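You operate a simulated robot arm through the tools that you are given. There is no shell and no other tool. Be economical: measure what you need, move in short steps, check, and stop when the job is done.

The job below is to be done with a simulated two-armed robot. You get a single attempt, and the scene is never put back.

TASK
Hold the blue meter on the front table steady with one hand and press the meter button to switch it on with the other. Put the blue clip on the middle table away on the front edge of the green table. Open the top desk drawer, take the blue-banded holder from the centre of the middle table and put it in the inside the top desk drawer, then shut the drawer. Open the middle desk drawer, fetch the tall tin with a green band and set it in the inside the middle desk drawer, then shut the drawer. Open the top drawer of the black cabinet, take the white-banded bolt from the top of the small trolley and put it in the inside of the top drawer of the black cabinet, then shut the drawer. Any order will do. Set down upright: tall tin with a green band.
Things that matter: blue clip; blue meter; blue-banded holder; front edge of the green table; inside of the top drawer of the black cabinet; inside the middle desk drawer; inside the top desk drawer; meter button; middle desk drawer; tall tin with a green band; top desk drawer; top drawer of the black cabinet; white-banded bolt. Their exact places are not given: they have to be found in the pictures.

It is judged by the outcome, as a careful person would: the job done as asked, and still so three seconds after it is handed in. It fails if anything else is knocked over, pushed out of place, dropped, spilled or broken.

THE ROBOT
Two 7-joint arms with fingered hands on one trunk, on a base that drives. Base frame: it is fixed to the floor where the robot stands at the start and does not move with it; the origin is under the middle of the robot, x ahead of it, y to its left, z up. Lengths are in m, angles in rad, forces in N, time in s.
The left shoulder is at the start at [0.03, 0.121, 1.063], the right one opposite. With the tool pointing down near the work surface each hand reaches from about 0.24 to 0.7 m from the robot's upright axis, wherever it stands, measured 20 degrees to its own side. Places, roughly: blue clip (2x10x2 cm) [0.7, 2.1, 0.8]; blue meter [0.5, 0.25, 0.75]; blue-banded holder (7x7x5 cm) [0.9, 2.9, 0.8]; front edge of the green table (60x19 cm) [-2.32, 7.9, 0.76]; inside of the top drawer of the black cabinet [2.3, 3.5, 0.8]; inside the middle desk drawer [-1.2, -0.2, 0.3]; inside the top desk drawer [-1.2, -0.2, 0.5]; meter button [0.5, 0.2, 0.9]; middle desk drawer [-1.1, -0.2, 0.4]; tall tin with a green band (9x10x11 cm) [0.5, 2.3, 0.8]; top desk drawer [-1.1, -0.2, 0.6]; top drawer of the black cabinet [2.3, 3.4, 0.8]; white-banded bolt (3x3x8 cm) [2.3, 3.5, 1]. Payload 4 kg a hand.
Tool frame (each hand has its own): the origin (TCP) lies between the finger pads and is the grasp point; the fingertips stand 0.019 m ahead of it; z points along the fingers, y is the line along which they close. The gripper opens to 0.12 m. The gripper's body begins 0.053 m behind the TCP. The gripper is a hand of 3 fingers: y runs from the thumb to the fingers, the wrist lies at [0, 0, -0.219] in the tool frame, and closing takes about 1.5 s.
Orientation is that of the tool frame in the base frame, as [roll, pitch, yaw] about the fixed x, y, z axes, in that order (R = Rz(yaw) Ry(pitch) Rx(roll)). With the fingers straight down and closing along the base's y, the tool's x points along the base's -x, its y along +y and its z along -z.

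THE INTERFACE
- The arms move only by the tool play_rows. It takes "left_plan", "right_plan" or both (then of equal length, played together; a hand with none holds still); each is a list of rows, each an object (a shift or turn left out is 0, a gripper value left out holds the last) with "dp": the shift along the base's x, y, z in m, a list of three; "delta_rot": the turn, a rotation vector about the base's x, y, z in rad, a list of three. In form: [{"dp": [x, y, z], "delta_rot": [ax, ay, az]}, ...]. A call has 1 to 10 rows; each row shifts and turns the commanded pose from where the row before left it. "left_grip" and "right_grip" are, for a hand that has rows, the gripper command, from -1 (shut) to 1 (fully open), values between in proportion, set as the call begins (left out, the last holds). Each row takes 0.2 s and may step no farther than 0.05 m and 0.15 rad from the row before; otherwise, or with a gripper value out of range, the whole call is refused. A pose out of reach is approached as far as the arm can. The call stops where the force on the tool passes 40 N (or 10 N more than at its start, if that is more) or the arm is blocked; 0.2 s more then pass. The fingers move at their own pace (about 0.072 m/s each) and stop on an object; they squeeze with about 24 N. The grip force told is the motor's: it shows also when the fingers shut on nothing. Time passes only in rows, and 0.2 s behind the last, so rows that do not move let the fingers close. The reply holds the time, the measured pose of the TCP, the force on the tool along the base axes, the opening and the grip force, in the units named above and with some noise, with the torque about the TCP (base axes, N m) and any sound that the robot's microphone picked up.
- Cameras (640 x 400 px; columns grow to the right, rows downward): "scene" is now at [0.0033, -0.0505, 1.5873]; the picture's right is [-0.92, -0.39, 0.00], its down [-0.36, 0.86, -0.36] and it looks along [0.14, -0.33, -0.93] (base axes); focal length 214 px, centre (320, 200). "left" rides on the left gripper at [-0.066, -0.004, -0.079] in its tool frame; the picture's right is [0.05, -1.00, 0.00], its down [0.76, 0.04, -0.64] and it looks along [0.64, 0.03, 0.77] (tool axes); focal length 251 px, centre (320, 200). "right" rides on the right gripper at [0.066, -0.004, -0.079] in its tool frame; the picture's right is [0.05, 1.00, 0.00], its down [-0.76, 0.04, -0.64] and it looks along [-0.64, 0.04, 0.77] (tool axes); focal length 251 px, centre (320, 200).
- grab_frame(camera): a new picture of that camera. It takes no simulated time.
- raise_lower(by): slides the trunk up (or, below 0, down) by that many m; the arms and the scene camera ride with it, the base frame stays. It gives what a move gives, with no picture.
- steer(legs): drives the robot by 1 to 6 legs, each [ahead, turn to the left] in m and rad, along the robot's own axes; the way and the turn of a leg run together, so that a leg with both is an arc; at most 1.5 m and 3.142 rad a leg. The arms and the cameras ride along, it lands a little off, and it stops where it bumps. It gives what a move gives.
- grasp_type(shape, hand): the hand has 3 fingers and takes this shape, open, in about a second: jaw (thumb against the fingers, like two jaws); tri (thumb and two fingers); tip (a fingertip pinch); poke (one finger out to press); point (the index stretched); flat (the hand flat); cup (the hand cupped); fist (a fist). The gripper value then closes the fingers along that shape, each until it touches; the sizes above hold for jaw. It gives what a move gives, with no picture.
- aim_head(pan, tilt): turns the head with the scene camera to pan (to the left, within 2.094 rad either way) and tilt (down, from -0.506 to 1.204), counted from straight ahead of the robot. It gives what a move gives.
- measure_at(camera, pixels): for up to 12 pixels [column, row] of the newest picture of that camera ("zoom" is the newest enlarged one), the place [x, y, z] in the base frame of the surface seen there, good to about 0.002 m. It takes no simulated time.
- enlarge(camera, box): a new picture of the part [left, top, right, bottom] of that camera's present view, enlarged. It takes no simulated time.
- finish_job(): hands the job in; it is judged then, once.

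Go step by step. Measure first, check grasps and placings, and put right what went wrong. The budget is 145 turns and 178 pictures, counting those below and the enlarged ones. Unless the task says otherwise, let go and move clear before handing in.

The tools are called after ">>>" by a JSON object that holds its "name" and its "arguments". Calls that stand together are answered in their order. play_rows: Moves the arms, as the interface text tells. Its arguments: {"type":"object","properties":{"left_plan":{"type":"array","items":{"type":"object","properties":{"dp":{"type":"array","items":{"type":"number"}},"delta_rot":{"type":"array","items":{"type":"number"}}}}},"left_grip":{"type":"number"},"right_plan":{"type":"array","items":{"type":"object","properties":{"dp":{"type":"array","items":{"type":"number"}},"delta_rot":{"type":"array","items":{"type":"number"}}}}},"right_grip":{"type":"number"}},"required":[]} The other tools are called the same way: raise_lower (by) slides the trunk up or down; grasp_type (shape, hand) gives the hand a shape; steer (legs) drives the base; aim_head (pan, tilt) turns the head that bears the scene camera; grab_frame (camera) takes a picture; measure_at (camera, pixels) gives the place of the surface under pixels of a picture; enlarge (camera, box) takes an enlarged picture of a part of a camera's view; finish_job () hands the job in.

At the start:

```text
clock: 0.0
left_position: [0.5118, -0.06, 1.2639]
left_ee_rot: [-3.14, 0.0, -3.138]
left_wrist_force: [-0.2, 0.0, 0.5]
left_moment: [-0.02, 0.01, 0.0]
left_width: 0.1197
left_grip_force: 0.2
left_shape: jaw
right_position: [0.3132, -0.3575, 1.1824]
right_ee_rot: [-3.141, 0.0, -3.141]
right_wrist_force: [-0.6, -0.2, -0.3]
right_moment: [-0.02, 0.02, -0.03]
right_width: 0.1198
right_grip_force: 0.2
right_shape: jaw
trunk travel left (down, up): [-0.275, 0.265]
robot x, y, heading: [-0.002, 0.0014, -0.003]
head pan, tilt: [-1.169, 1.201]
```

scene: 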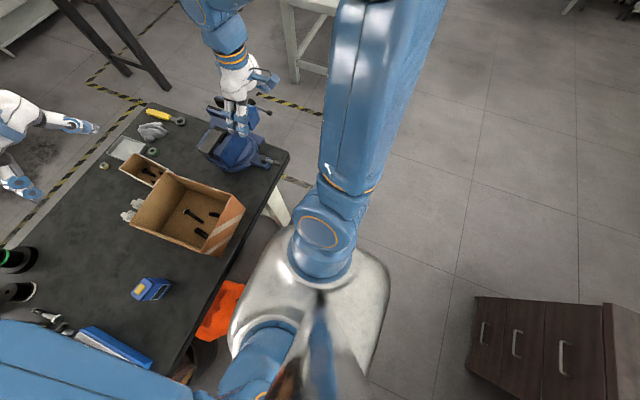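
right: 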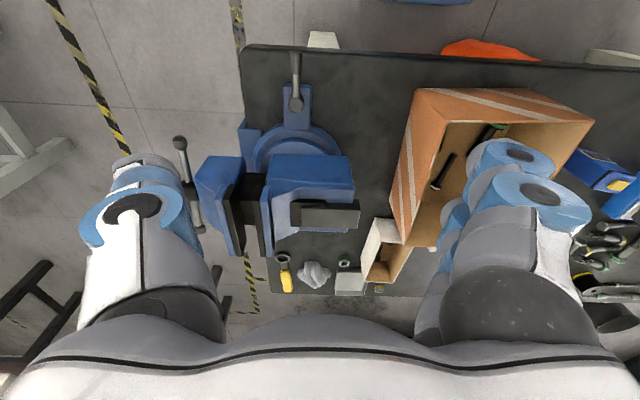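
left: 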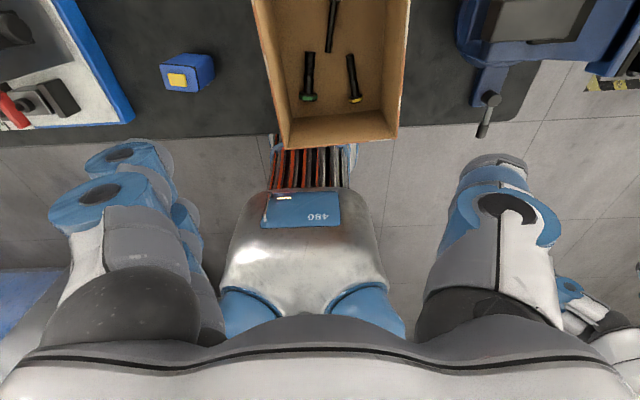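

The meter is the blue box with a yellow button at (150,288) in the scene view. I'll look at it straight on and measure it.

>>> {"name": "aim_head", "arguments": {"pan": 0.3, "tilt": 0.9}}

>>> {"name": "grab_frame", "arguments": {"camera": "scene"}}

>>> {"name": "measure_at", "arguments": {"camera": "left", "pixels": [[177, 80], [168, 72], [187, 88], [205, 72], [190, 57], [162, 65], [197, 90], [350, 130]]}}

```text
clock: 1.6
left_position: [0.5123, -0.0615, 1.2636]
left_ee_rot: [-3.14, 0.0, -3.141]
left_wrist_force: [-0.5, -0.1, -0.4]
left_moment: [-0.02, 0.01, -0.02]
left_width: 0.1199
left_grip_force: 0.0
left_shape: jaw
right_position: [0.3133, -0.3574, 1.1805]
right_ee_rot: [-3.141, 0.001, -3.139]
right_wrist_force: [-0.3, 0.3, -0.1]
right_moment: [-0.01, 0.01, 0.01]
right_width: 0.12
right_grip_force: 0.1
right_shape: jaw
trunk travel left (down, up): [-0.275, 0.265]
robot x, y, heading: [0.0001, 0.0023, -0.006]
head pan, tilt: [0.3, 0.901]
```

```text
174 pictures are left
```

scene: 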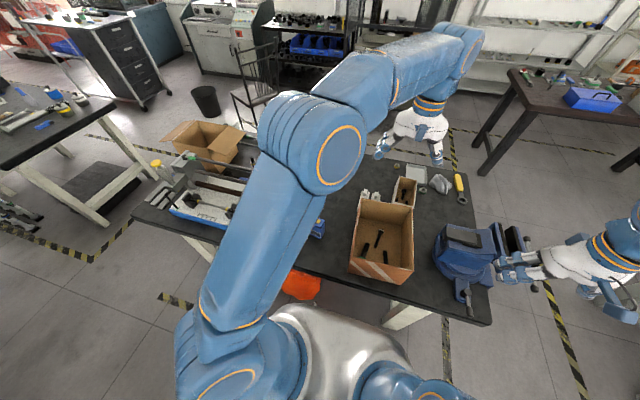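

```text
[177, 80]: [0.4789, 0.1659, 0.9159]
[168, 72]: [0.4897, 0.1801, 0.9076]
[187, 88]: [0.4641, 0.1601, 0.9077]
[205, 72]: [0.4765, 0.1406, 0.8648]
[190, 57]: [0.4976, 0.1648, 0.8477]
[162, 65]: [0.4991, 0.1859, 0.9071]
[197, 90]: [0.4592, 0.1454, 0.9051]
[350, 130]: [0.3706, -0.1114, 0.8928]
```

>>> {"name": "enlarge", "arguments": {"camera": "left", "box": [120, 0, 280, 130]}}

```text
3.08 times, centred on (200, 65) of left
```

zoom: 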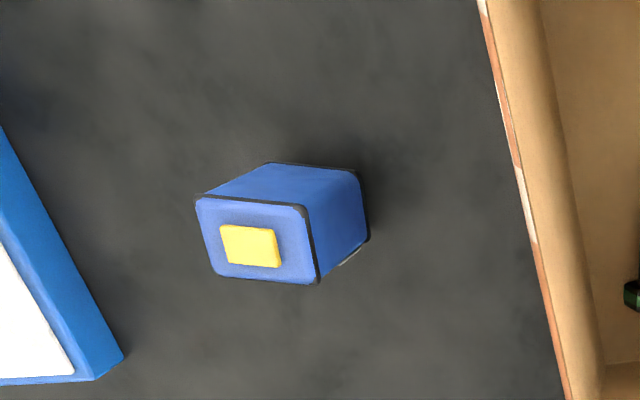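

>>> {"name": "measure_at", "arguments": {"camera": "zoom", "pixels": [[202, 203], [300, 213], [313, 275], [220, 270], [250, 246], [268, 168], [355, 175], [365, 235], [400, 200], [270, 140], [226, 228], [278, 265]]}}

```text
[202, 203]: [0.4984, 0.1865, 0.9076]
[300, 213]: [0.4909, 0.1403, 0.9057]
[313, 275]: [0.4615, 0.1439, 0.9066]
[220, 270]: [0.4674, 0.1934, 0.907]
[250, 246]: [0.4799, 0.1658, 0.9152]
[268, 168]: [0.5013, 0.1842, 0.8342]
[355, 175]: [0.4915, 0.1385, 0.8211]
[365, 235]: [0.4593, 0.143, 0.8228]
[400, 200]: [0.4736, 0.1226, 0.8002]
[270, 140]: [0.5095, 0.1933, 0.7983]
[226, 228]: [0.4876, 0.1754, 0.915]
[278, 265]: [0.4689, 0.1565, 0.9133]
```

The meter stands at about (0.480, 0.166), top at 0.907, button top at 0.915, twisted by about -0.16 rad. I'll back off 0.1 m for room, shape the right hand to poke, and turn the left hand toward horizontal.

>>> {"name": "steer", "arguments": {"legs": [[-0.1, 0]]}}

>>> {"name": "grasp_type", "arguments": {"shape": "poke", "hand": "right"}}

>>> {"name": "play_rows", "arguments": {"left_plan": [{"dp": [-0.02, 0.045, 0], "delta_rot": [0, -0.135, 0]}, {"dp": [-0.02, 0.045, 0], "delta_rot": [0, -0.135, 0]}, {"dp": [-0.02, 0.045, -0.01], "delta_rot": [0, -0.135, 0]}, {"dp": [-0.02, 0.045, -0.01], "delta_rot": [0, -0.135, 0]}, {"dp": [-0.02, 0.043, -0.03], "delta_rot": [0, -0.135, 0]}, {"dp": [-0.02, 0.02, -0.04], "delta_rot": [0, -0.135, 0]}, {"dp": [0, 0.0, -0.04], "delta_rot": [0, -0.135, 0]}, {"dp": [0, 0, -0.04], "delta_rot": [0, -0.135, 0]}, {"dp": [0, 0, -0.04], "delta_rot": [0, -0.135, 0]}, {"dp": [0, 0, -0.04], "delta_rot": [0, 0, -0.15]}], "left_grip": 0.6}}

>>> {"name": "grab_frame", "arguments": {"camera": "scene"}}

>>> {"name": "grab_frame", "arguments": {"camera": "right"}}

>>> {"name": "grab_frame", "arguments": {"camera": "left"}}

```text
clock: 2.7
left_position: [0.4107, -0.0609, 1.2644]
left_ee_rot: [-3.141, -0.001, -3.138]
left_wrist_force: [-0.1, -0.3, -1.1]
left_moment: [-0.01, 0.01, 0.05]
left_width: 0.1199
left_grip_force: 0.2
left_shape: jaw
right_position: [0.2113, -0.3579, 1.1823]
right_ee_rot: [3.141, 0.002, -3.14]
right_wrist_force: [-0.7, -0.6, -0.4]
right_moment: [0.0, -0.02, -0.01]
right_width: 0.1202
right_grip_force: 0.0
right_shape: jaw
trunk travel left (down, up): [-0.275, 0.265]
robot x, y, heading: [-0.1035, 0.0027, 0.004]
head pan, tilt: [0.3, 0.901]
```

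```text
clock: 3.6
left_position: [0.4116, -0.0604, 1.2642]
left_ee_rot: [-3.141, -0.001, -3.14]
left_wrist_force: [0.6, 0.7, 0.8]
left_moment: [-0.02, 0.02, -0.02]
left_width: 0.12
left_grip_force: 0.1
left_shape: jaw
right_position: [0.2131, -0.3572, 1.1815]
right_ee_rot: [-3.142, 0.0, -3.14]
right_wrist_force: [0.1, -0.7, -0.5]
right_moment: [-0.01, -0.04, 0.01]
right_width: 0.0
right_grip_force: 0.0
right_shape: poke
trunk travel left (down, up): [-0.275, 0.265]
robot x, y, heading: [-0.1021, 0.0007, -0.001]
head pan, tilt: [0.3, 0.901]
```

```text
refused: row 3 steps farther than a row can; nothing moved
```

```text
172 pictures are left
```

scene: 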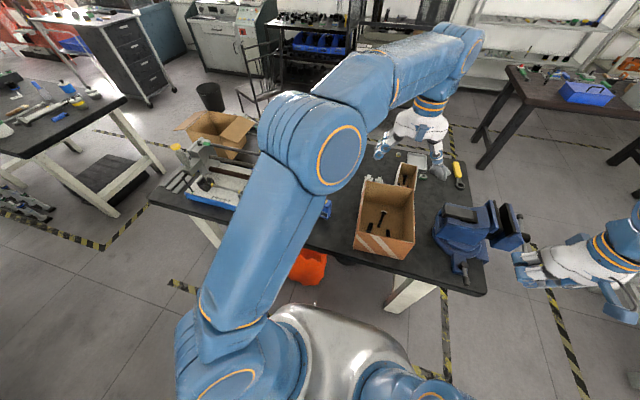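

```text
171 pictures are left
```

right: 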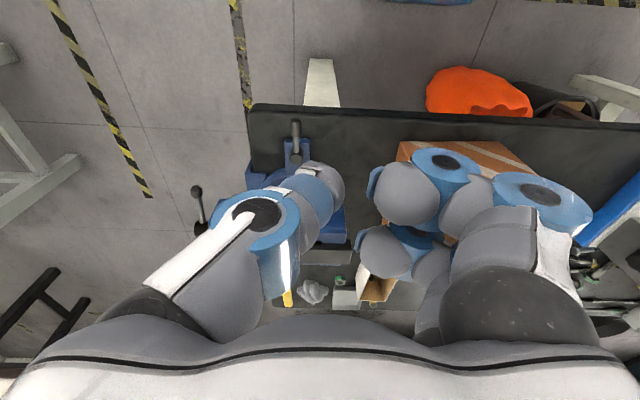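

```text
170 pictures are left
```

left: 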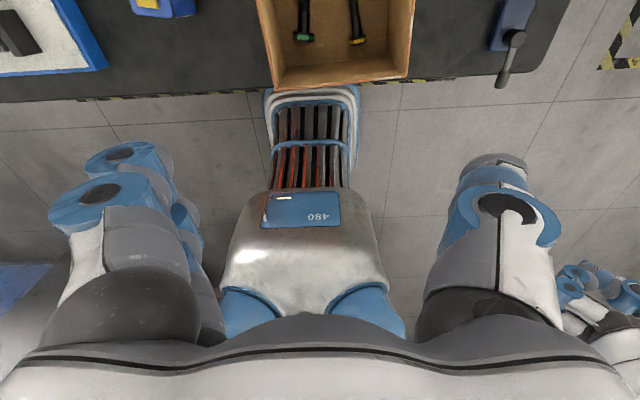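

A row was too long (norm limit). I'll resend with shorter steps, and measure points on the poke hand's fingers to find its tip.

>>> {"name": "play_rows", "arguments": {"left_plan": [{"dp": [-0.02, 0.04, 0], "delta_rot": [0, -0.135, 0]}, {"dp": [-0.02, 0.04, 0], "delta_rot": [0, -0.135, 0]}, {"dp": [-0.02, 0.04, -0.01], "delta_rot": [0, -0.135, 0]}, {"dp": [-0.02, 0.04, -0.01], "delta_rot": [0, -0.135, 0]}, {"dp": [-0.02, 0.03, -0.03], "delta_rot": [0, -0.135, 0]}, {"dp": [-0.02, 0.02, -0.04], "delta_rot": [0, -0.135, 0]}, {"dp": [0, 0.01, -0.045], "delta_rot": [0, -0.135, 0]}, {"dp": [0, 0, -0.045], "delta_rot": [0, -0.135, 0]}, {"dp": [0, 0, -0.045], "delta_rot": [0, -0.135, 0]}, {"dp": [0, 0, -0.045], "delta_rot": [0, 0, -0.15]}], "left_grip": 0.7}}

>>> {"name": "measure_at", "arguments": {"camera": "right", "pixels": [[255, 215], [210, 210], [330, 180], [440, 158], [540, 190], [405, 185], [385, 250], [590, 225], [160, 285]]}}

>>> {"name": "grab_frame", "arguments": {"camera": "left"}}

>>> {"name": "enlarge", "arguments": {"camera": "scene", "box": [440, 160, 640, 330]}}

```text
clock: 5.8
left_position: [0.3081, 0.1378, 1.1702]
left_ee_rot: [-3.137, 0.701, 2.989]
left_wrist_force: [0.5, -0.3, -1.0]
left_moment: [-0.01, 0.01, 0.01]
left_width: 0.102
left_grip_force: 0.0
left_shape: jaw
left hand out of reach, approached as far as the arm can: row 6, 7, 8, 9, 10
right_position: [0.2129, -0.3562, 1.1818]
right_ee_rot: [3.141, 0.002, -3.141]
right_wrist_force: [0.3, 0.7, 0.9]
right_moment: [0.0, -0.01, 0.0]
right_width: 0.0002
right_grip_force: 0.1
right_shape: poke
trunk travel left (down, up): [-0.275, 0.265]
robot x, y, heading: [-0.0989, 0.0019, 0.003]
head pan, tilt: [0.3, 0.901]
```

```text
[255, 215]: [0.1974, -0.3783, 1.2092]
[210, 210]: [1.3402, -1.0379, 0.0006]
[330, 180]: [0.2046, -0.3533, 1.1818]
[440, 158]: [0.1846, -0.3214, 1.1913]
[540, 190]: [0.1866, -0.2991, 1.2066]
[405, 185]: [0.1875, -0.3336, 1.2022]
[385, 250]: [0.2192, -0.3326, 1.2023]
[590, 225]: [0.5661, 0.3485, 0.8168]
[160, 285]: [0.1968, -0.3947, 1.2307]
```

```text
169 pictures are left
```

left: 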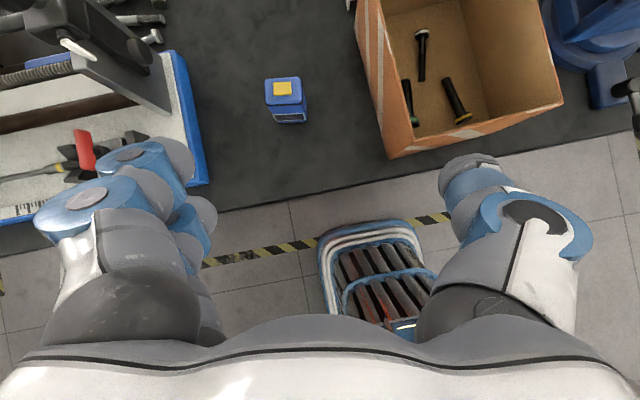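

```text
2.35 times, centred on (540, 245) of scene
```

zoom: 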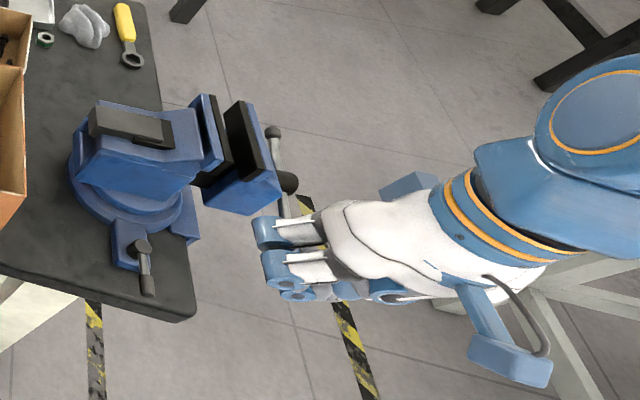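

The left hand stalled short (too folded, pitch only 0.70). Pushing it forward should free it; I'll test with forward rows.

>>> {"name": "play_rows", "arguments": {"left_plan": [{"dp": [0.03, 0, 0]}, {"dp": [0.03, 0, 0]}, {"dp": [0.02, 0, 0]}, {"dp": [0, 0, 0]}]}}

>>> {"name": "enlarge", "arguments": {"camera": "right", "box": [140, 120, 460, 320]}}

```text
clock: 6.8
left_position: [0.3578, 0.1374, 1.1705]
left_ee_rot: [-3.141, 0.708, 2.994]
left_wrist_force: [0.8, 0.1, -0.8]
left_moment: [0.02, 0.0, 0.02]
left_width: 0.1018
left_grip_force: 0.0
left_shape: jaw
left hand out of reach, approached as far as the arm can: row 1
right_position: [0.2113, -0.3565, 1.1824]
right_ee_rot: [3.141, 0.001, -3.141]
right_wrist_force: [-0.3, 0.7, -0.1]
right_moment: [-0.05, 0.01, 0.02]
right_width: 0.0003
right_grip_force: 0.0
right_shape: poke
trunk travel left (down, up): [-0.275, 0.265]
robot x, y, heading: [-0.1026, 0.0021, 0.0]
head pan, tilt: [0.3, 0.901]
```

```text
2.00 times, centred on (300, 220) of right
```

zoom: 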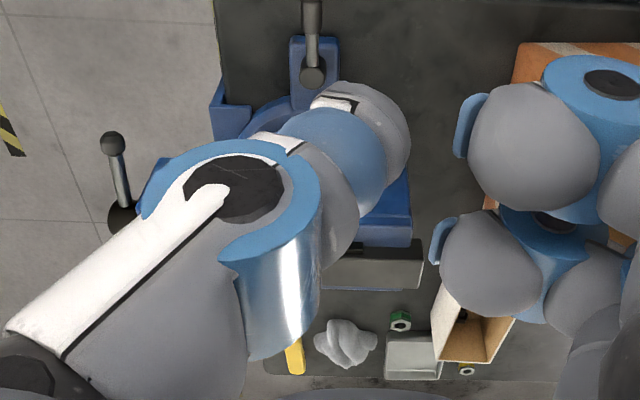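

>>> {"name": "measure_at", "arguments": {"camera": "zoom", "pixels": [[405, 130], [390, 150], [370, 95], [330, 90], [340, 210], [400, 160]]}}

>>> {"name": "play_rows", "arguments": {"left_plan": [{"dp": [0.03, 0.01, -0.02], "delta_rot": [0, -0.1, 0]}, {"dp": [0.03, 0.01, -0.02], "delta_rot": [0, -0.1, 0]}, {"dp": [0.01, 0.0, -0.04], "delta_rot": [0, -0.1, 0]}, {"dp": [0, 0, -0.045], "delta_rot": [0, -0.1, 0]}, {"dp": [0, 0, -0.045], "delta_rot": [0, -0.1, 0]}]}}

```text
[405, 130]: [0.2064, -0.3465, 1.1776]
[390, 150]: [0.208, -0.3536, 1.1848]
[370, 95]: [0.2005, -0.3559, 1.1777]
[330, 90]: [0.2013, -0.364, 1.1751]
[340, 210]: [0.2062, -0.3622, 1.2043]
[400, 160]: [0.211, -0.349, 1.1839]
```

```text
clock: 8.0
left_position: [0.3584, 0.1384, 1.1707]
left_ee_rot: [-3.14, 0.707, 2.994]
left_wrist_force: [0.6, -0.2, 0.2]
left_moment: [0.0, -0.01, 0.01]
left_width: 0.1018
left_grip_force: 0.1
left_shape: jaw
left hand out of reach, approached as far as the arm can: row 1, 2, 3, 4, 5
right_position: [0.2134, -0.358, 1.1806]
right_ee_rot: [3.141, 0.0, -3.139]
right_wrist_force: [0.5, 0.3, -0.4]
right_moment: [-0.01, -0.05, 0.03]
right_width: 0.0
right_grip_force: 0.2
right_shape: poke
trunk travel left (down, up): [-0.275, 0.265]
robot x, y, heading: [-0.0991, 0.0005, -0.0]
head pan, tilt: [0.3, 0.901]
```

The rotation is blocked here, so I'll go lower and farther forward first, then turn.

>>> {"name": "play_rows", "arguments": {"left_plan": [{"dp": [0, 0.01, -0.045]}, {"dp": [0, 0.01, -0.045]}, {"dp": [0, 0, -0.045]}, {"dp": [0, 0, 0], "delta_rot": [0, -0.1, 0]}, {"dp": [0, 0, 0], "delta_rot": [0, -0.1, 0]}, {"dp": [0, 0, 0], "delta_rot": [0, -0.1, 0]}]}}

>>> {"name": "grab_frame", "arguments": {"camera": "scene"}}

```text
clock: 9.4
left_position: [0.3581, 0.138, 1.1708]
left_ee_rot: [-3.14, 0.708, 2.995]
left_wrist_force: [-0.1, 0.0, 0.2]
left_moment: [-0.01, 0.02, -0.04]
left_width: 0.1014
left_grip_force: 0.0
left_shape: jaw
left hand out of reach, approached as far as the arm can: row 1, 2, 3, 4, 5, 6
right_position: [0.2128, -0.3558, 1.1828]
right_ee_rot: [3.141, 0.0, -3.14]
right_wrist_force: [0.1, 0.3, -0.8]
right_moment: [-0.02, -0.03, 0.01]
right_width: 0.0002
right_grip_force: 0.1
right_shape: poke
trunk travel left (down, up): [-0.275, 0.265]
robot x, y, heading: [-0.099, 0.0033, -0.001]
head pan, tilt: [0.3, 0.901]
```

```text
166 pictures are left
```

scene: 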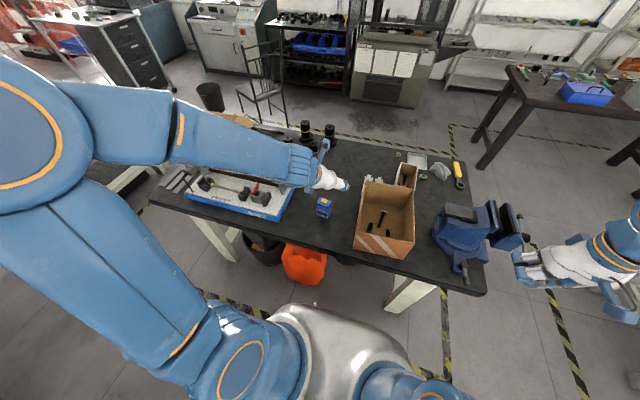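

>>> {"name": "measure_at", "arguments": {"camera": "scene", "pixels": [[285, 215], [295, 185], [262, 195], [245, 190], [205, 183], [305, 130], [330, 133], [190, 200], [253, 187], [383, 180], [404, 185], [325, 200]]}}

>>> {"name": "play_rows", "arguments": {"left_plan": [{"dp": [0.02, 0.03, 0], "delta_rot": [0, 0, -0.14]}, {"dp": [0.02, 0.03, 0], "delta_rot": [0, 0, -0.14]}, {"dp": [0.02, 0.03, 0], "delta_rot": [0, 0, -0.14]}, {"dp": [0.02, 0.03, 0], "delta_rot": [0, 0, -0.14]}, {"dp": [0.02, 0.03, 0], "delta_rot": [0, 0, -0.14]}, {"dp": [0.02, 0.03, 0], "delta_rot": [0, 0, -0.14]}, {"dp": [0.0, 0.03, 0], "delta_rot": [0, 0, -0.14]}, {"dp": [0.0, 0.0, 0], "delta_rot": [0, 0, -0.14]}]}}

>>> {"name": "grab_frame", "arguments": {"camera": "scene"}}

```text
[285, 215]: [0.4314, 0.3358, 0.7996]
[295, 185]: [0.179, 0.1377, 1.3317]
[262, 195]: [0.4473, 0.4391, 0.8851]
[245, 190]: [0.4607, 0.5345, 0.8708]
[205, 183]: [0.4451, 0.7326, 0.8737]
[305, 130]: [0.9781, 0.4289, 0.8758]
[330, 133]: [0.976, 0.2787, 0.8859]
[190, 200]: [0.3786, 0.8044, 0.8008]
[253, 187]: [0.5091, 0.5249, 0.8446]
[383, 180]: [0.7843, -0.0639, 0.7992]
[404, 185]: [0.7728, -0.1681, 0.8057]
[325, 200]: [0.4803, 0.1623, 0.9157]
```

```text
clock: 11.2
left_position: [0.469, 0.3345, 1.1677]
left_ee_rot: [3.139, 0.693, 1.92]
left_wrist_force: [0.0, 0.1, 0.0]
left_moment: [0.01, -0.01, -0.03]
left_width: 0.102
left_grip_force: 0.1
left_shape: jaw
left hand out of reach, approached as far as the arm can: row 1, 2
right_position: [0.213, -0.3573, 1.181]
right_ee_rot: [-3.141, -0.001, -3.14]
right_wrist_force: [-0.6, -0.9, 0.4]
right_moment: [0.0, 0.03, 0.02]
right_width: 0.0
right_grip_force: 0.1
right_shape: poke
trunk travel left (down, up): [-0.275, 0.265]
robot x, y, heading: [-0.0977, 0.0028, 0.001]
head pan, tilt: [0.3, 0.901]
```

```text
165 pictures are left
```

scene: 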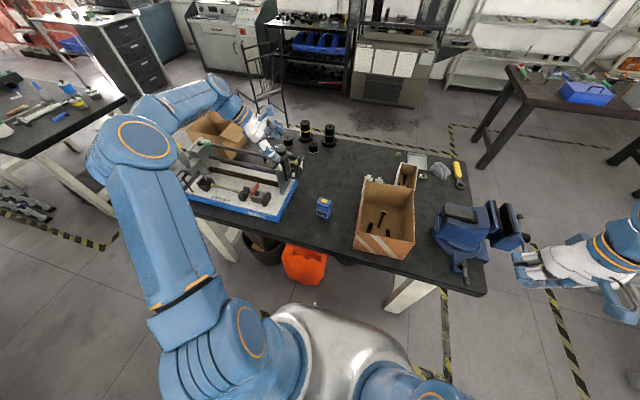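

This posture works. Next I'll align the left hand so it points along -y (down about 35°), closing on the meter's narrow x sides, and stop short of it.

>>> {"name": "play_rows", "arguments": {"left_plan": [{"dp": [0.01, 0, 0], "delta_rot": [0, 0, -0.1275]}, {"dp": [0.01, 0, 0], "delta_rot": [0, 0, -0.1275]}, {"dp": [0.01, 0, 0], "delta_rot": [0, 0, -0.1275]}, {"dp": [0.006, 0, 0], "delta_rot": [0, 0, -0.1275]}, {"dp": [0, 0, -0.03], "delta_rot": [-0.133, 0.021, 0]}, {"dp": [0, 0, -0.03], "delta_rot": [-0.133, 0.021, 0]}, {"dp": [0, -0.01, -0.045]}, {"dp": [0, -0.01, -0.045]}]}}

>>> {"name": "grab_frame", "arguments": {"camera": "left"}}

>>> {"name": "grab_frame", "arguments": {"camera": "scene"}}

```text
clock: 13.0
left_position: [0.4701, 0.2972, 1.0178]
left_ee_rot: [-3.111, 0.963, 1.507]
left_wrist_force: [-0.1, 0.3, 0.5]
left_moment: [0.0, 0.01, 0.0]
left_width: 0.1022
left_grip_force: 0.0
left_shape: jaw
left hand out of reach, approached as far as the arm can: row 3, 4, 5, 6
right_position: [0.2128, -0.3582, 1.1815]
right_ee_rot: [3.14, 0.0, -3.138]
right_wrist_force: [0.5, 1.1, 0.3]
right_moment: [0.01, -0.02, 0.01]
right_width: 0.0003
right_grip_force: 0.0
right_shape: poke
trunk travel left (down, up): [-0.275, 0.265]
robot x, y, heading: [-0.1002, 0.0038, 0.003]
head pan, tilt: [0.3, 0.901]
```

```text
164 pictures are left
```

left: 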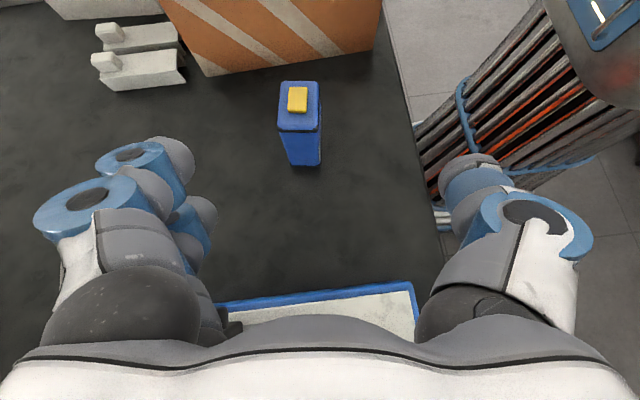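

```text
163 pictures are left
```

scene: 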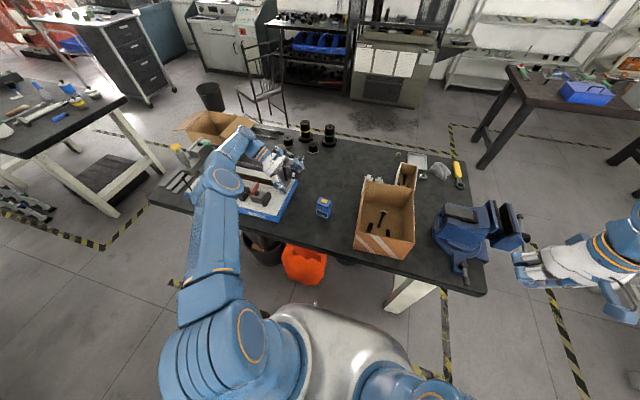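

The hand is well lined up with the meter (300,120 in the left view). I'll move down along its axis to grasp it, with a small yaw fix.

>>> {"name": "play_rows", "arguments": {"left_plan": [{"dp": [0.004, -0.02, -0.04], "delta_rot": [0, 0, -0.05]}, {"dp": [0.004, -0.02, -0.04], "delta_rot": [0, 0, -0.05]}, {"dp": [0.004, -0.02, -0.036]}, {"dp": [0, -0.022, -0.018]}]}}

>>> {"name": "grab_frame", "arguments": {"camera": "left"}}

```text
clock: 13.7
left_position: [0.463, 0.2481, 0.9466]
left_ee_rot: [-3.127, 0.957, 1.398]
left_wrist_force: [-36.4, -5.0, 14.2]
left_moment: [2.01, -2.72, 4.23]
left_width: 0.102
left_grip_force: 0.0
left_shape: jaw
left hand out of reach, approached as far as the arm can: row 2
right_position: [0.205, -0.3607, 1.1826]
right_ee_rot: [3.139, 0.006, -3.137]
right_wrist_force: [0.2, -0.7, 0.5]
right_moment: [0.01, 0.02, -0.01]
right_width: 0.0
right_grip_force: 0.0
right_shape: poke
trunk travel left (down, up): [-0.275, 0.265]
robot x, y, heading: [-0.1005, 0.0002, -0.001]
head pan, tilt: [0.3, 0.901]
stopped in row 3 (left hand): the force on the tool passed its limit at 74 N (the readings are from after the stop); the commanded pose is now the measured one
```

```text
162 pictures are left
```

left: 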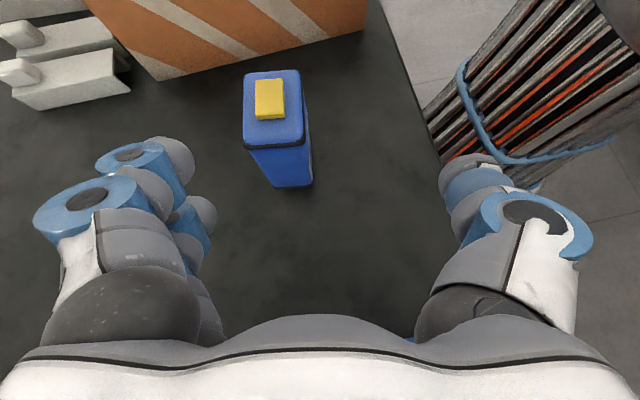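

Unexpected contact of 74 N. I'll look at what the arm hit.

>>> {"name": "enlarge", "arguments": {"camera": "scene", "box": [140, 110, 360, 250]}}

```text
2.86 times, centred on (250, 180) of scene
```

zoom: 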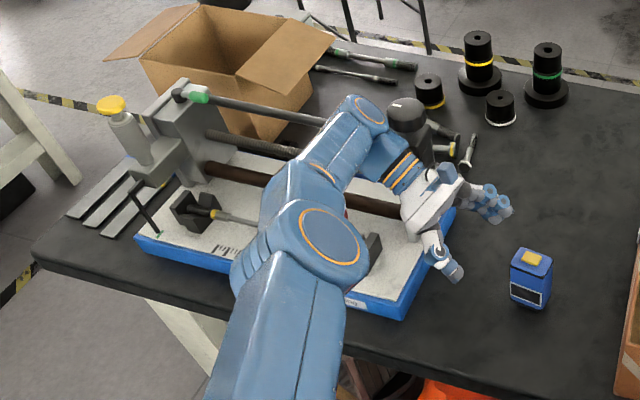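

The left wrist hit the black-topped tool stand; the stand appears not to have moved. I'll retreat up and back, then check.

>>> {"name": "play_rows", "arguments": {"left_plan": [{"dp": [-0.02, 0.005, 0.02]}, {"dp": [-0.01, 0.005, 0.04]}, {"dp": [0, 0.0, 0.05]}, {"dp": [0, 0.0, 0.05]}, {"dp": [0, 0.0, 0.05]}]}}

>>> {"name": "grab_frame", "arguments": {"camera": "scene"}}

```text
clock: 14.9
left_position: [0.439, 0.2576, 1.1532]
left_ee_rot: [-3.124, 0.962, 1.4]
left_wrist_force: [-0.8, -0.5, 0.3]
left_moment: [-0.01, -0.02, 0.01]
left_width: 0.1019
left_grip_force: 0.1
left_shape: jaw
right_position: [0.2119, -0.3573, 1.1823]
right_ee_rot: [-3.141, 0.001, -3.138]
right_wrist_force: [-0.9, -0.4, -0.4]
right_moment: [0.01, 0.02, -0.01]
right_width: 0.0
right_grip_force: 0.1
right_shape: poke
trunk travel left (down, up): [-0.275, 0.265]
robot x, y, heading: [-0.1014, 0.0018, 0.006]
head pan, tilt: [0.3, 0.901]
```

```text
160 pictures are left
```

scene: 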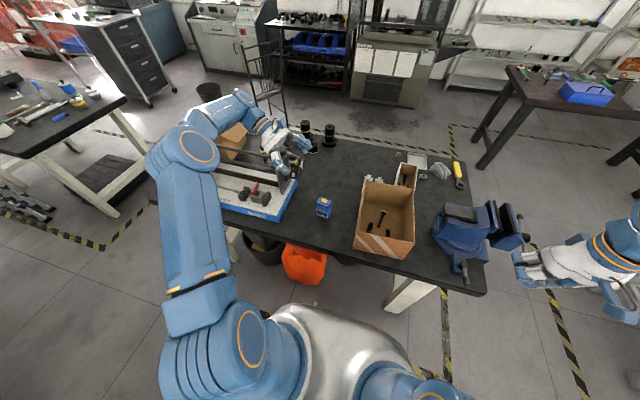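

The stand is where it was. I'll reposition the base so the left hand can come at the meter from the robot's side: heading about 45°, at about (0.02, -0.28).

>>> {"name": "steer", "arguments": {"legs": [[0, -1.17], [0.305, 0], [0, 1.95]]}}

>>> {"name": "aim_head", "arguments": {"pan": 0.0, "tilt": 0.9}}

>>> {"name": "grab_frame", "arguments": {"camera": "scene"}}

```text
clock: 17.2
left_position: [0.4712, -0.1681, 1.1518]
left_ee_rot: [-3.121, 0.958, 0.666]
left_wrist_force: [0.1, -0.9, 0.9]
left_moment: [0.06, 0.0, -0.04]
left_width: 0.1017
left_grip_force: 0.0
left_shape: jaw
right_position: [-0.1094, -0.4703, 1.181]
right_ee_rot: [3.139, -0.001, 2.406]
right_wrist_force: [-0.8, 0.0, -0.8]
right_moment: [0.01, -0.01, 0.01]
right_width: 0.0001
right_grip_force: 0.0
right_shape: poke
trunk travel left (down, up): [-0.275, 0.265]
robot x, y, heading: [-0.0694, 0.0419, -0.753]
head pan, tilt: [0.3, 0.901]
stopped in leg 1: the robot was blocked; the commanded pose is now the measured one
```

```text
clock: 18.0
left_position: [0.4733, -0.1631, 1.1532]
left_ee_rot: [-3.125, 0.958, 0.664]
left_wrist_force: [0.9, -0.4, -0.7]
left_moment: [0.02, 0.03, 0.0]
left_width: 0.1017
left_grip_force: 0.0
left_shape: jaw
right_position: [-0.109, -0.4684, 1.1828]
right_ee_rot: [-3.141, 0.002, 2.405]
right_wrist_force: [-0.8, 0.5, -0.5]
right_moment: [-0.02, -0.01, 0.0]
right_width: 0.0
right_grip_force: 0.1
right_shape: poke
trunk travel left (down, up): [-0.275, 0.265]
robot x, y, heading: [-0.0697, 0.0404, -0.757]
head pan, tilt: [0.0, 0.901]
```

```text
159 pictures are left
```

scene: 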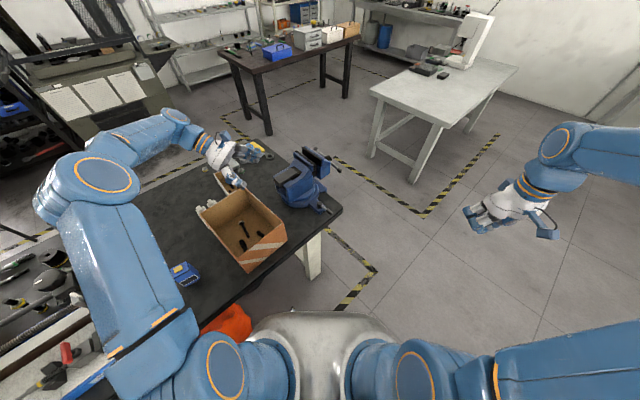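

The turn was blocked. I'll look down at the base's surroundings to see what is in the way.

>>> {"name": "aim_head", "arguments": {"pan": 0.8, "tilt": 1.2}}

>>> {"name": "grab_frame", "arguments": {"camera": "scene"}}

>>> {"name": "grab_frame", "arguments": {"camera": "left"}}

```text
clock: 19.2
left_position: [0.4726, -0.1653, 1.1534]
left_ee_rot: [-3.126, 0.961, 0.665]
left_wrist_force: [0.6, 0.2, 0.3]
left_moment: [-0.01, 0.0, 0.0]
left_width: 0.102
left_grip_force: 0.1
left_shape: jaw
right_position: [-0.1093, -0.4685, 1.1824]
right_ee_rot: [3.141, 0.0, 2.407]
right_wrist_force: [-0.4, 0.2, -0.1]
right_moment: [0.02, 0.02, 0.04]
right_width: 0.0
right_grip_force: 0.1
right_shape: poke
trunk travel left (down, up): [-0.275, 0.265]
robot x, y, heading: [-0.0722, 0.0402, -0.753]
head pan, tilt: [0.799, 1.201]
```

```text
158 pictures are left
```

scene: 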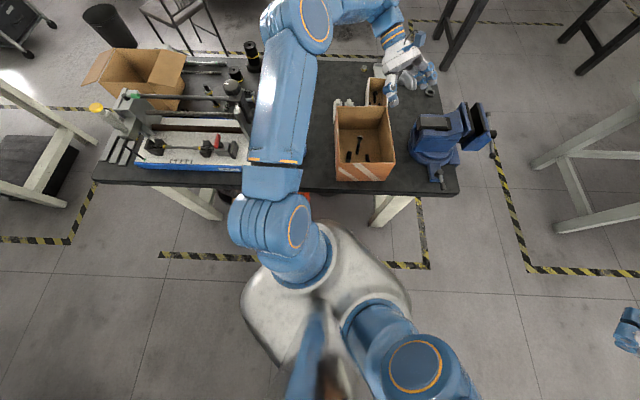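

```text
157 pictures are left
```

left: 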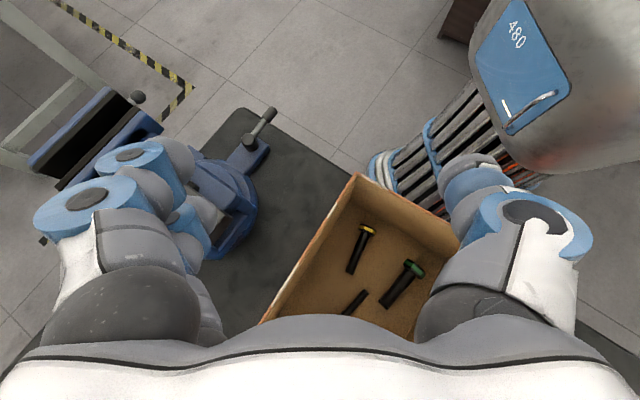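

The square base seems to catch under the table edge when turned. I'll back out and reapproach from farther away, to about (-0.14, -0.08) with heading 0.4.

>>> {"name": "steer", "arguments": {"legs": [[-0.2, 0], [0, -0.922], [0.309, 0], [0, 2.075], [0.11, 0]]}}

>>> {"name": "aim_head", "arguments": {"pan": 0.0, "tilt": 0.9}}

>>> {"name": "grab_frame", "arguments": {"camera": "scene"}}

```text
clock: 22.5
left_position: [0.0679, -0.3334, 1.1512]
left_ee_rot: [-3.118, 0.956, -0.03]
left_wrist_force: [-1.3, 0.0, -0.4]
left_moment: [0.02, -0.01, -0.01]
left_width: 0.102
left_grip_force: 0.0
left_shape: jaw
right_position: [-0.5754, -0.1921, 1.1802]
right_ee_rot: [3.138, 0.0, 1.706]
right_wrist_force: [-0.4, -0.9, 0.0]
right_moment: [-0.02, -0.05, -0.02]
right_width: 0.0002
right_grip_force: 0.1
right_shape: poke
trunk travel left (down, up): [-0.275, 0.265]
robot x, y, heading: [-0.1712, 0.1825, -1.469]
head pan, tilt: [0.799, 1.201]
stopped in leg 2: the robot was blocked; the commanded pose is now the measured one
```

```text
clock: 23.7
left_position: [0.0709, -0.3339, 1.1524]
left_ee_rot: [-3.123, 0.958, -0.033]
left_wrist_force: [-0.1, -0.3, -0.2]
left_moment: [-0.03, -0.03, 0.0]
left_width: 0.1017
left_grip_force: 0.1
left_shape: jaw
right_position: [-0.5715, -0.1907, 1.1815]
right_ee_rot: [3.141, -0.001, 1.705]
right_wrist_force: [-0.3, 0.7, 0.0]
right_moment: [0.05, -0.01, -0.07]
right_width: 0.0
right_grip_force: 0.1
right_shape: poke
trunk travel left (down, up): [-0.275, 0.265]
robot x, y, heading: [-0.169, 0.1829, -1.469]
head pan, tilt: [0.0, 0.901]
```

```text
156 pictures are left
```

scene: 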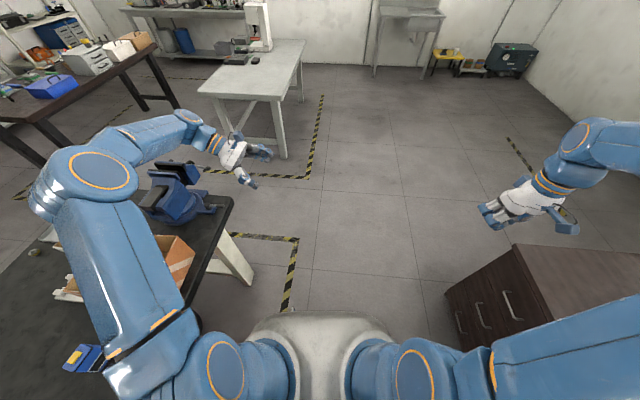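

>>> {"name": "measure_at", "arguments": {"camera": "scene", "pixels": [[95, 180], [60, 200], [130, 300], [150, 360], [230, 360], [80, 355], [320, 330], [260, 320]]}}

>>> {"name": "aim_head", "arguments": {"pan": 1.5, "tilt": 1.1}}

>>> {"name": "grab_frame", "arguments": {"camera": "scene"}}

```text
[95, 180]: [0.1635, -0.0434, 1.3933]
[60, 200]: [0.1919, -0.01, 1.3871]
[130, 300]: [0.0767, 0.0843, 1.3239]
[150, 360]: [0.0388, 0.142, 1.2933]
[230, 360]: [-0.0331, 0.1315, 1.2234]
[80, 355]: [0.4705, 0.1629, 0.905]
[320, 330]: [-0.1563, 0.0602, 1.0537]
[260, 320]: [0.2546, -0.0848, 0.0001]
```

```text
clock: 25.3
left_position: [0.0709, -0.3337, 1.1513]
left_ee_rot: [-3.122, 0.958, -0.033]
left_wrist_force: [-0.3, -0.4, 0.0]
left_moment: [-0.04, -0.02, 0.01]
left_width: 0.1019
left_grip_force: 0.1
left_shape: jaw
right_position: [-0.5711, -0.1901, 1.1814]
right_ee_rot: [-3.141, 0.002, 1.705]
right_wrist_force: [0.0, 0.0, 0.4]
right_moment: [0.03, 0.0, 0.01]
right_width: 0.0001
right_grip_force: 0.0
right_shape: poke
trunk travel left (down, up): [-0.275, 0.265]
robot x, y, heading: [-0.1686, 0.1831, -1.473]
head pan, tilt: [1.499, 1.1]
```

```text
155 pictures are left
```

scene: 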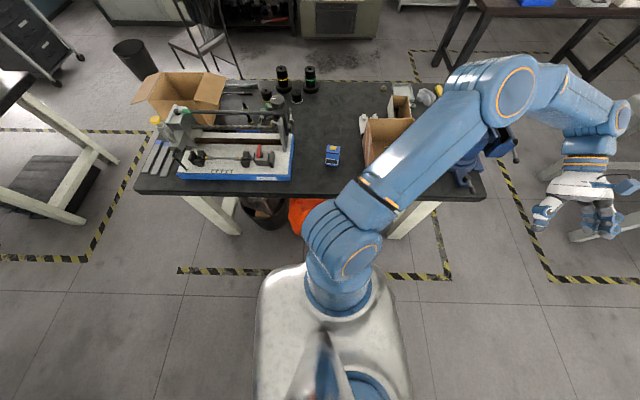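

Nothing is visibly touching the base, and both stops came after about 0.73 rad of turning. I'll continue with smaller turns.

>>> {"name": "steer", "arguments": {"legs": [[0, -0.35], [0.32, 0], [0, 0.6], [0, 0.6], [0, 0.6]]}}

```text
clock: 31.0
left_position: [0.2029, -0.4719, 1.1506]
left_ee_rot: [-3.126, 0.957, 0.453]
left_wrist_force: [0.2, -0.7, -0.4]
left_moment: [0.03, 0.04, -0.01]
left_width: 0.1019
left_grip_force: 0.0
left_shape: jaw
right_position: [-0.4316, -0.6466, 1.183]
right_ee_rot: [-3.139, 0.001, 2.192]
right_wrist_force: [0.7, -0.4, -0.1]
right_moment: [0.01, 0.02, 0.0]
right_width: 0.0001
right_grip_force: 0.0
right_shape: poke
trunk travel left (down, up): [-0.275, 0.265]
robot x, y, heading: [-0.2903, -0.1498, -0.962]
head pan, tilt: [1.499, 1.1]
stopped in leg 4: the robot was blocked; the commanded pose is now the measured one
```

>>> {"name": "aim_head", "arguments": {"pan": -1.9, "tilt": 1.0}}

>>> {"name": "grab_frame", "arguments": {"camera": "scene"}}

>>> {"name": "aim_head", "arguments": {"pan": 2.0, "tilt": 1.0}}

>>> {"name": "grab_frame", "arguments": {"camera": "scene"}}

```text
clock: 33.9
left_position: [0.2014, -0.4725, 1.1536]
left_ee_rot: [-3.127, 0.958, 0.454]
left_wrist_force: [0.3, -0.1, 0.5]
left_moment: [0.0, -0.05, -0.01]
left_width: 0.1021
left_grip_force: 0.0
left_shape: jaw
right_position: [-0.4343, -0.647, 1.1816]
right_ee_rot: [-3.14, 0.001, 2.193]
right_wrist_force: [-0.5, -0.6, -0.4]
right_moment: [0.02, -0.01, -0.01]
right_width: 0.0
right_grip_force: 0.1
right_shape: poke
trunk travel left (down, up): [-0.275, 0.265]
robot x, y, heading: [-0.2901, -0.1494, -0.96]
head pan, tilt: [-1.901, 1.0]
```

```text
154 pictures are left
```

scene: 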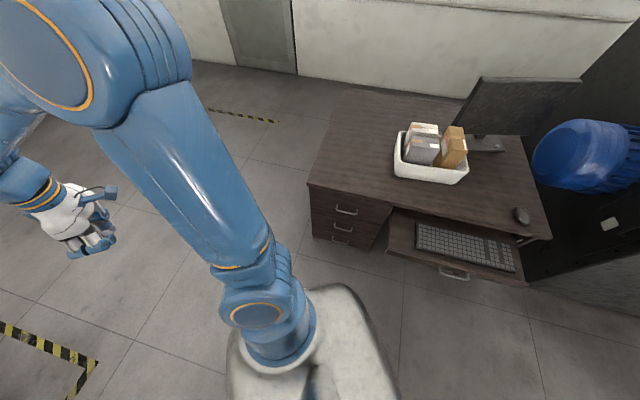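

```text
clock: 37.1
left_position: [0.2011, -0.4727, 1.1521]
left_ee_rot: [-3.126, 0.958, 0.453]
left_wrist_force: [-0.3, 0.3, 0.4]
left_moment: [0.0, 0.0, -0.03]
left_width: 0.102
left_grip_force: 0.0
left_shape: jaw
right_position: [-0.4335, -0.6473, 1.1815]
right_ee_rot: [3.14, 0.001, 2.193]
right_wrist_force: [0.5, 0.0, -0.6]
right_moment: [0.04, -0.02, -0.01]
right_width: 0.0
right_grip_force: 0.1
right_shape: poke
trunk travel left (down, up): [-0.275, 0.265]
robot x, y, heading: [-0.2918, -0.1478, -0.963]
head pan, tilt: [2.0, 1.0]
```

```text
153 pictures are left
```

scene: 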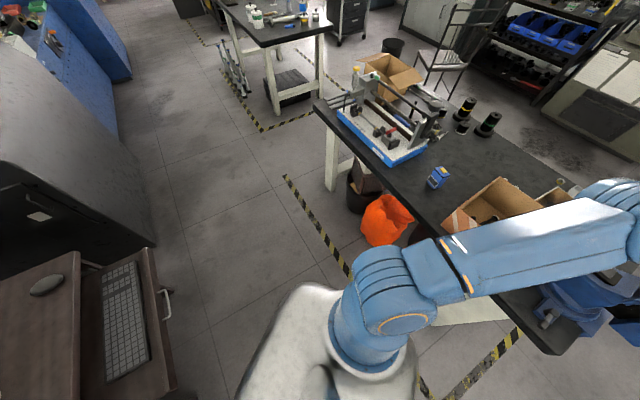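

>>> {"name": "measure_at", "arguments": {"camera": "scene", "pixels": [[370, 240], [410, 225], [350, 205], [300, 290], [250, 370], [440, 232], [165, 305], [100, 262], [330, 190], [395, 165], [320, 320]]}}

```text
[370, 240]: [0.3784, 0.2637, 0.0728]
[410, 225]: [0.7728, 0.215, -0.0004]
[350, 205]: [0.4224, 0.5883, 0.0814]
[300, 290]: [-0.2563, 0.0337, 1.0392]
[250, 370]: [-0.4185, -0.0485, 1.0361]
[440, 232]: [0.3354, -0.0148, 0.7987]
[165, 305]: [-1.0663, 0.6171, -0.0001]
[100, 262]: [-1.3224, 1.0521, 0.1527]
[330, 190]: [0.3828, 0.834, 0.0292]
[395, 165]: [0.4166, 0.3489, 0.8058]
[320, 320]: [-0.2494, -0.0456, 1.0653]
```

>>> {"name": "steer", "arguments": {"legs": [[0, 0.5], [0, 0.5]]}}

```text
clock: 39.1
left_position: [0.2983, -0.2017, 1.153]
left_ee_rot: [-3.124, 0.958, 0.944]
left_wrist_force: [0.0, -0.1, -0.7]
left_moment: [-0.01, 0.01, -0.03]
left_width: 0.1021
left_grip_force: 0.1
left_shape: jaw
right_position: [-0.1788, -0.655, 1.1823]
right_ee_rot: [-3.141, 0.001, 2.684]
right_wrist_force: [0.9, -0.5, 0.3]
right_moment: [-0.01, -0.02, 0.02]
right_width: 0.0
right_grip_force: 0.0
right_shape: poke
trunk travel left (down, up): [-0.275, 0.265]
robot x, y, heading: [-0.3073, -0.1839, -0.462]
head pan, tilt: [2.0, 1.0]
stopped in leg 2: the robot was blocked; the commanded pose is now the measured one
```

The turns do go on when resent, so I'll keep going to heading 0.4.

>>> {"name": "steer", "arguments": {"legs": [[0, 0.45]]}}

>>> {"name": "steer", "arguments": {"legs": [[0, 0.42]]}}

```text
clock: 41.0
left_position: [0.2534, 0.0533, 1.151]
left_ee_rot: [-3.124, 0.961, 1.381]
left_wrist_force: [0.8, 0.9, -0.9]
left_moment: [-0.03, 0.03, 0.03]
left_width: 0.1021
left_grip_force: 0.1
left_shape: jaw
right_position: [0.0155, -0.5573, 1.1823]
right_ee_rot: [-3.14, 0.0, 3.127]
right_wrist_force: [-0.1, -0.2, -0.1]
right_moment: [-0.02, 0.04, 0.04]
right_width: 0.0
right_grip_force: 0.1
right_shape: poke
trunk travel left (down, up): [-0.275, 0.265]
robot x, y, heading: [-0.3024, -0.2139, -0.018]
head pan, tilt: [2.0, 1.0]
stopped in leg 1: the robot was blocked; the commanded pose is now the measured one
```

```text
clock: 42.8
left_position: [0.0965, 0.2529, 1.1525]
left_ee_rot: [-3.125, 0.962, 1.798]
left_wrist_force: [-0.4, -0.4, -0.3]
left_moment: [-0.01, 0.0, 0.0]
left_width: 0.102
left_grip_force: 0.0
left_shape: jaw
right_position: [0.1251, -0.4019, 1.1823]
right_ee_rot: [-3.138, -0.002, -2.739]
right_wrist_force: [-1.0, 0.5, -0.2]
right_moment: [-0.01, 0.0, -0.02]
right_width: 0.0
right_grip_force: 0.0
right_shape: poke
trunk travel left (down, up): [-0.275, 0.265]
robot x, y, heading: [-0.2962, -0.2401, 0.391]
head pan, tilt: [2.0, 1.0]
stopped in leg 1: the robot was blocked; the commanded pose is now the measured one
```

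>>> {"name": "aim_head", "arguments": {"pan": 0.0, "tilt": 0.9}}

>>> {"name": "grab_frame", "arguments": {"camera": "scene"}}

>>> {"name": "grab_frame", "arguments": {"camera": "left"}}

>>> {"name": "grab_frame", "arguments": {"camera": "right"}}

```text
clock: 44.7
left_position: [0.0959, 0.2522, 1.1517]
left_ee_rot: [-3.128, 0.962, 1.797]
left_wrist_force: [-0.1, -0.8, 0.1]
left_moment: [-0.03, 0.02, 0.02]
left_width: 0.1022
left_grip_force: 0.1
left_shape: jaw
right_position: [0.1245, -0.404, 1.181]
right_ee_rot: [-3.141, -0.002, -2.743]
right_wrist_force: [-0.4, -0.6, -0.6]
right_moment: [-0.01, 0.01, -0.02]
right_width: 0.0
right_grip_force: 0.1
right_shape: poke
trunk travel left (down, up): [-0.275, 0.265]
robot x, y, heading: [-0.2904, -0.2413, 0.389]
head pan, tilt: [0.0, 0.901]
```

```text
152 pictures are left
```

scene: 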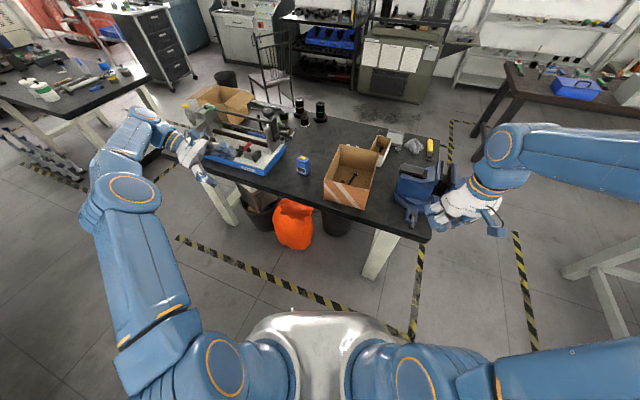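

```text
151 pictures are left
```

left: 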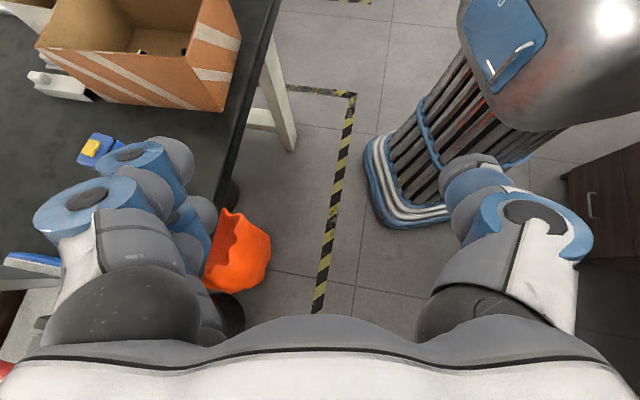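

```text
150 pictures are left
```

right: 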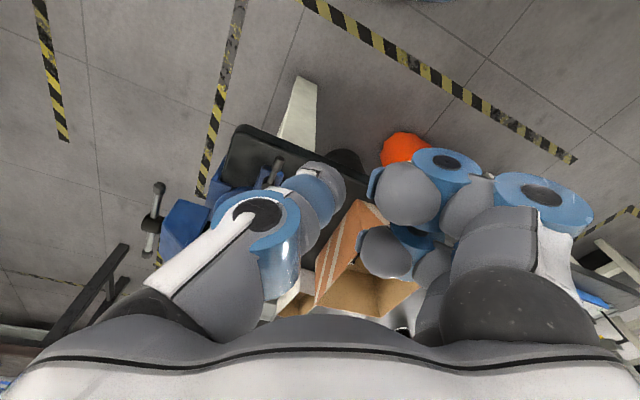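

The base is clear of everything (left view shows it), so the "blocked" stops look spurious. I'll turn 0.1, drive 0.2 ahead, then start bringing the left hand round to point at the meter.

>>> {"name": "steer", "arguments": {"legs": [[0, 0.1]]}}

>>> {"name": "steer", "arguments": {"legs": [[0.2, 0]]}}

>>> {"name": "play_rows", "arguments": {"left_plan": [{"dp": [0.01, -0.03, 0], "delta_rot": [0, 0, 0.135]}, {"dp": [0.01, -0.03, 0], "delta_rot": [0, 0, 0.135]}, {"dp": [0.01, -0.03, 0], "delta_rot": [0, 0, 0.135]}, {"dp": [0.01, -0.03, 0], "delta_rot": [0, 0, 0.135]}, {"dp": [0.01, -0.03, -0.01], "delta_rot": [0, 0, 0.135]}, {"dp": [0.01, -0.03, -0.02], "delta_rot": [0, 0, 0.135]}, {"dp": [0.01, 0, -0.03], "delta_rot": [0, 0, 0.135]}, {"dp": [0.01, 0, -0.03], "delta_rot": [0, 0, 0.135]}]}}

>>> {"name": "grab_frame", "arguments": {"camera": "left"}}

>>> {"name": "grab_frame", "arguments": {"camera": "scene"}}

```text
clock: 45.6
left_position: [0.043, 0.2887, 1.1531]
left_ee_rot: [-3.126, 0.963, 1.898]
left_wrist_force: [0.2, 0.6, 1.3]
left_moment: [0.04, -0.05, -0.01]
left_width: 0.1019
left_grip_force: 0.1
left_shape: jaw
right_position: [0.1395, -0.3602, 1.1822]
right_ee_rot: [-3.141, 0.0, -2.64]
right_wrist_force: [0.2, 0.5, 0.7]
right_moment: [0.0, 0.01, 0.02]
right_width: 0.0001
right_grip_force: 0.1
right_shape: poke
trunk travel left (down, up): [-0.275, 0.265]
robot x, y, heading: [-0.2895, -0.2467, 0.488]
head pan, tilt: [0.0, 0.901]
```

```text
clock: 47.2
left_position: [0.2206, 0.383, 1.1514]
left_ee_rot: [-3.123, 0.964, 1.897]
left_wrist_force: [0.1, 0.8, -0.2]
left_moment: [-0.03, 0.0, 0.02]
left_width: 0.1018
left_grip_force: 0.0
left_shape: jaw
right_position: [0.3171, -0.2651, 1.1821]
right_ee_rot: [3.142, 0.0, -2.639]
right_wrist_force: [0.1, 0.1, 0.1]
right_moment: [-0.03, 0.0, 0.02]
right_width: 0.0003
right_grip_force: 0.2
right_shape: poke
trunk travel left (down, up): [-0.275, 0.265]
robot x, y, heading: [-0.1141, -0.1568, 0.484]
head pan, tilt: [0.0, 0.901]
```

```text
clock: 49.0
left_position: [0.3004, 0.2002, 1.0633]
left_ee_rot: [-3.124, 0.963, 2.978]
left_wrist_force: [-0.3, -0.2, -0.4]
left_moment: [-0.02, 0.01, 0.0]
left_width: 0.1022
left_grip_force: 0.0
left_shape: jaw
right_position: [0.3155, -0.2665, 1.1822]
right_ee_rot: [-3.141, 0.0, -2.64]
right_wrist_force: [0.3, 1.2, -0.4]
right_moment: [0.02, 0.0, -0.01]
right_width: 0.0001
right_grip_force: 0.0
right_shape: poke
trunk travel left (down, up): [-0.275, 0.265]
robot x, y, heading: [-0.1177, -0.1562, 0.487]
head pan, tilt: [0.0, 0.901]
```

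```text
149 pictures are left
```

left: 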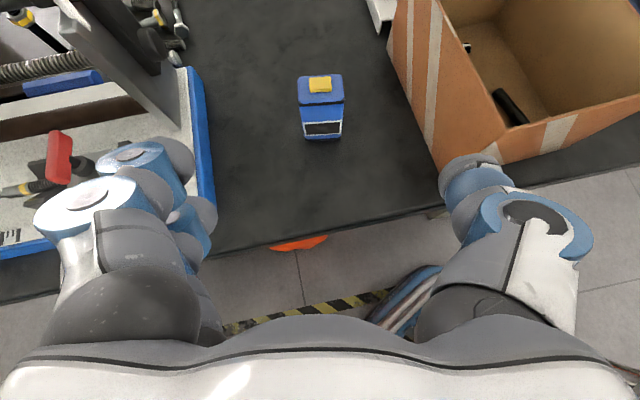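

```text
148 pictures are left
```

scene: 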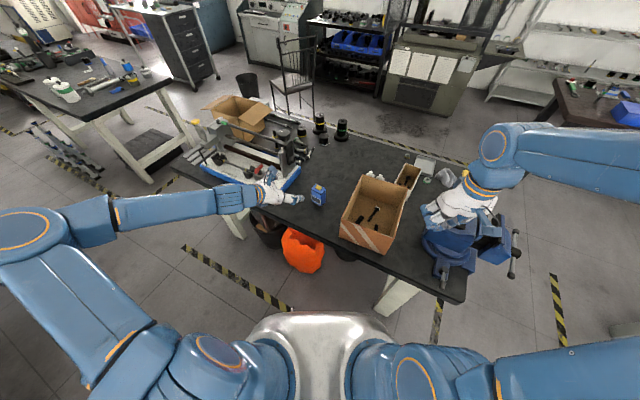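

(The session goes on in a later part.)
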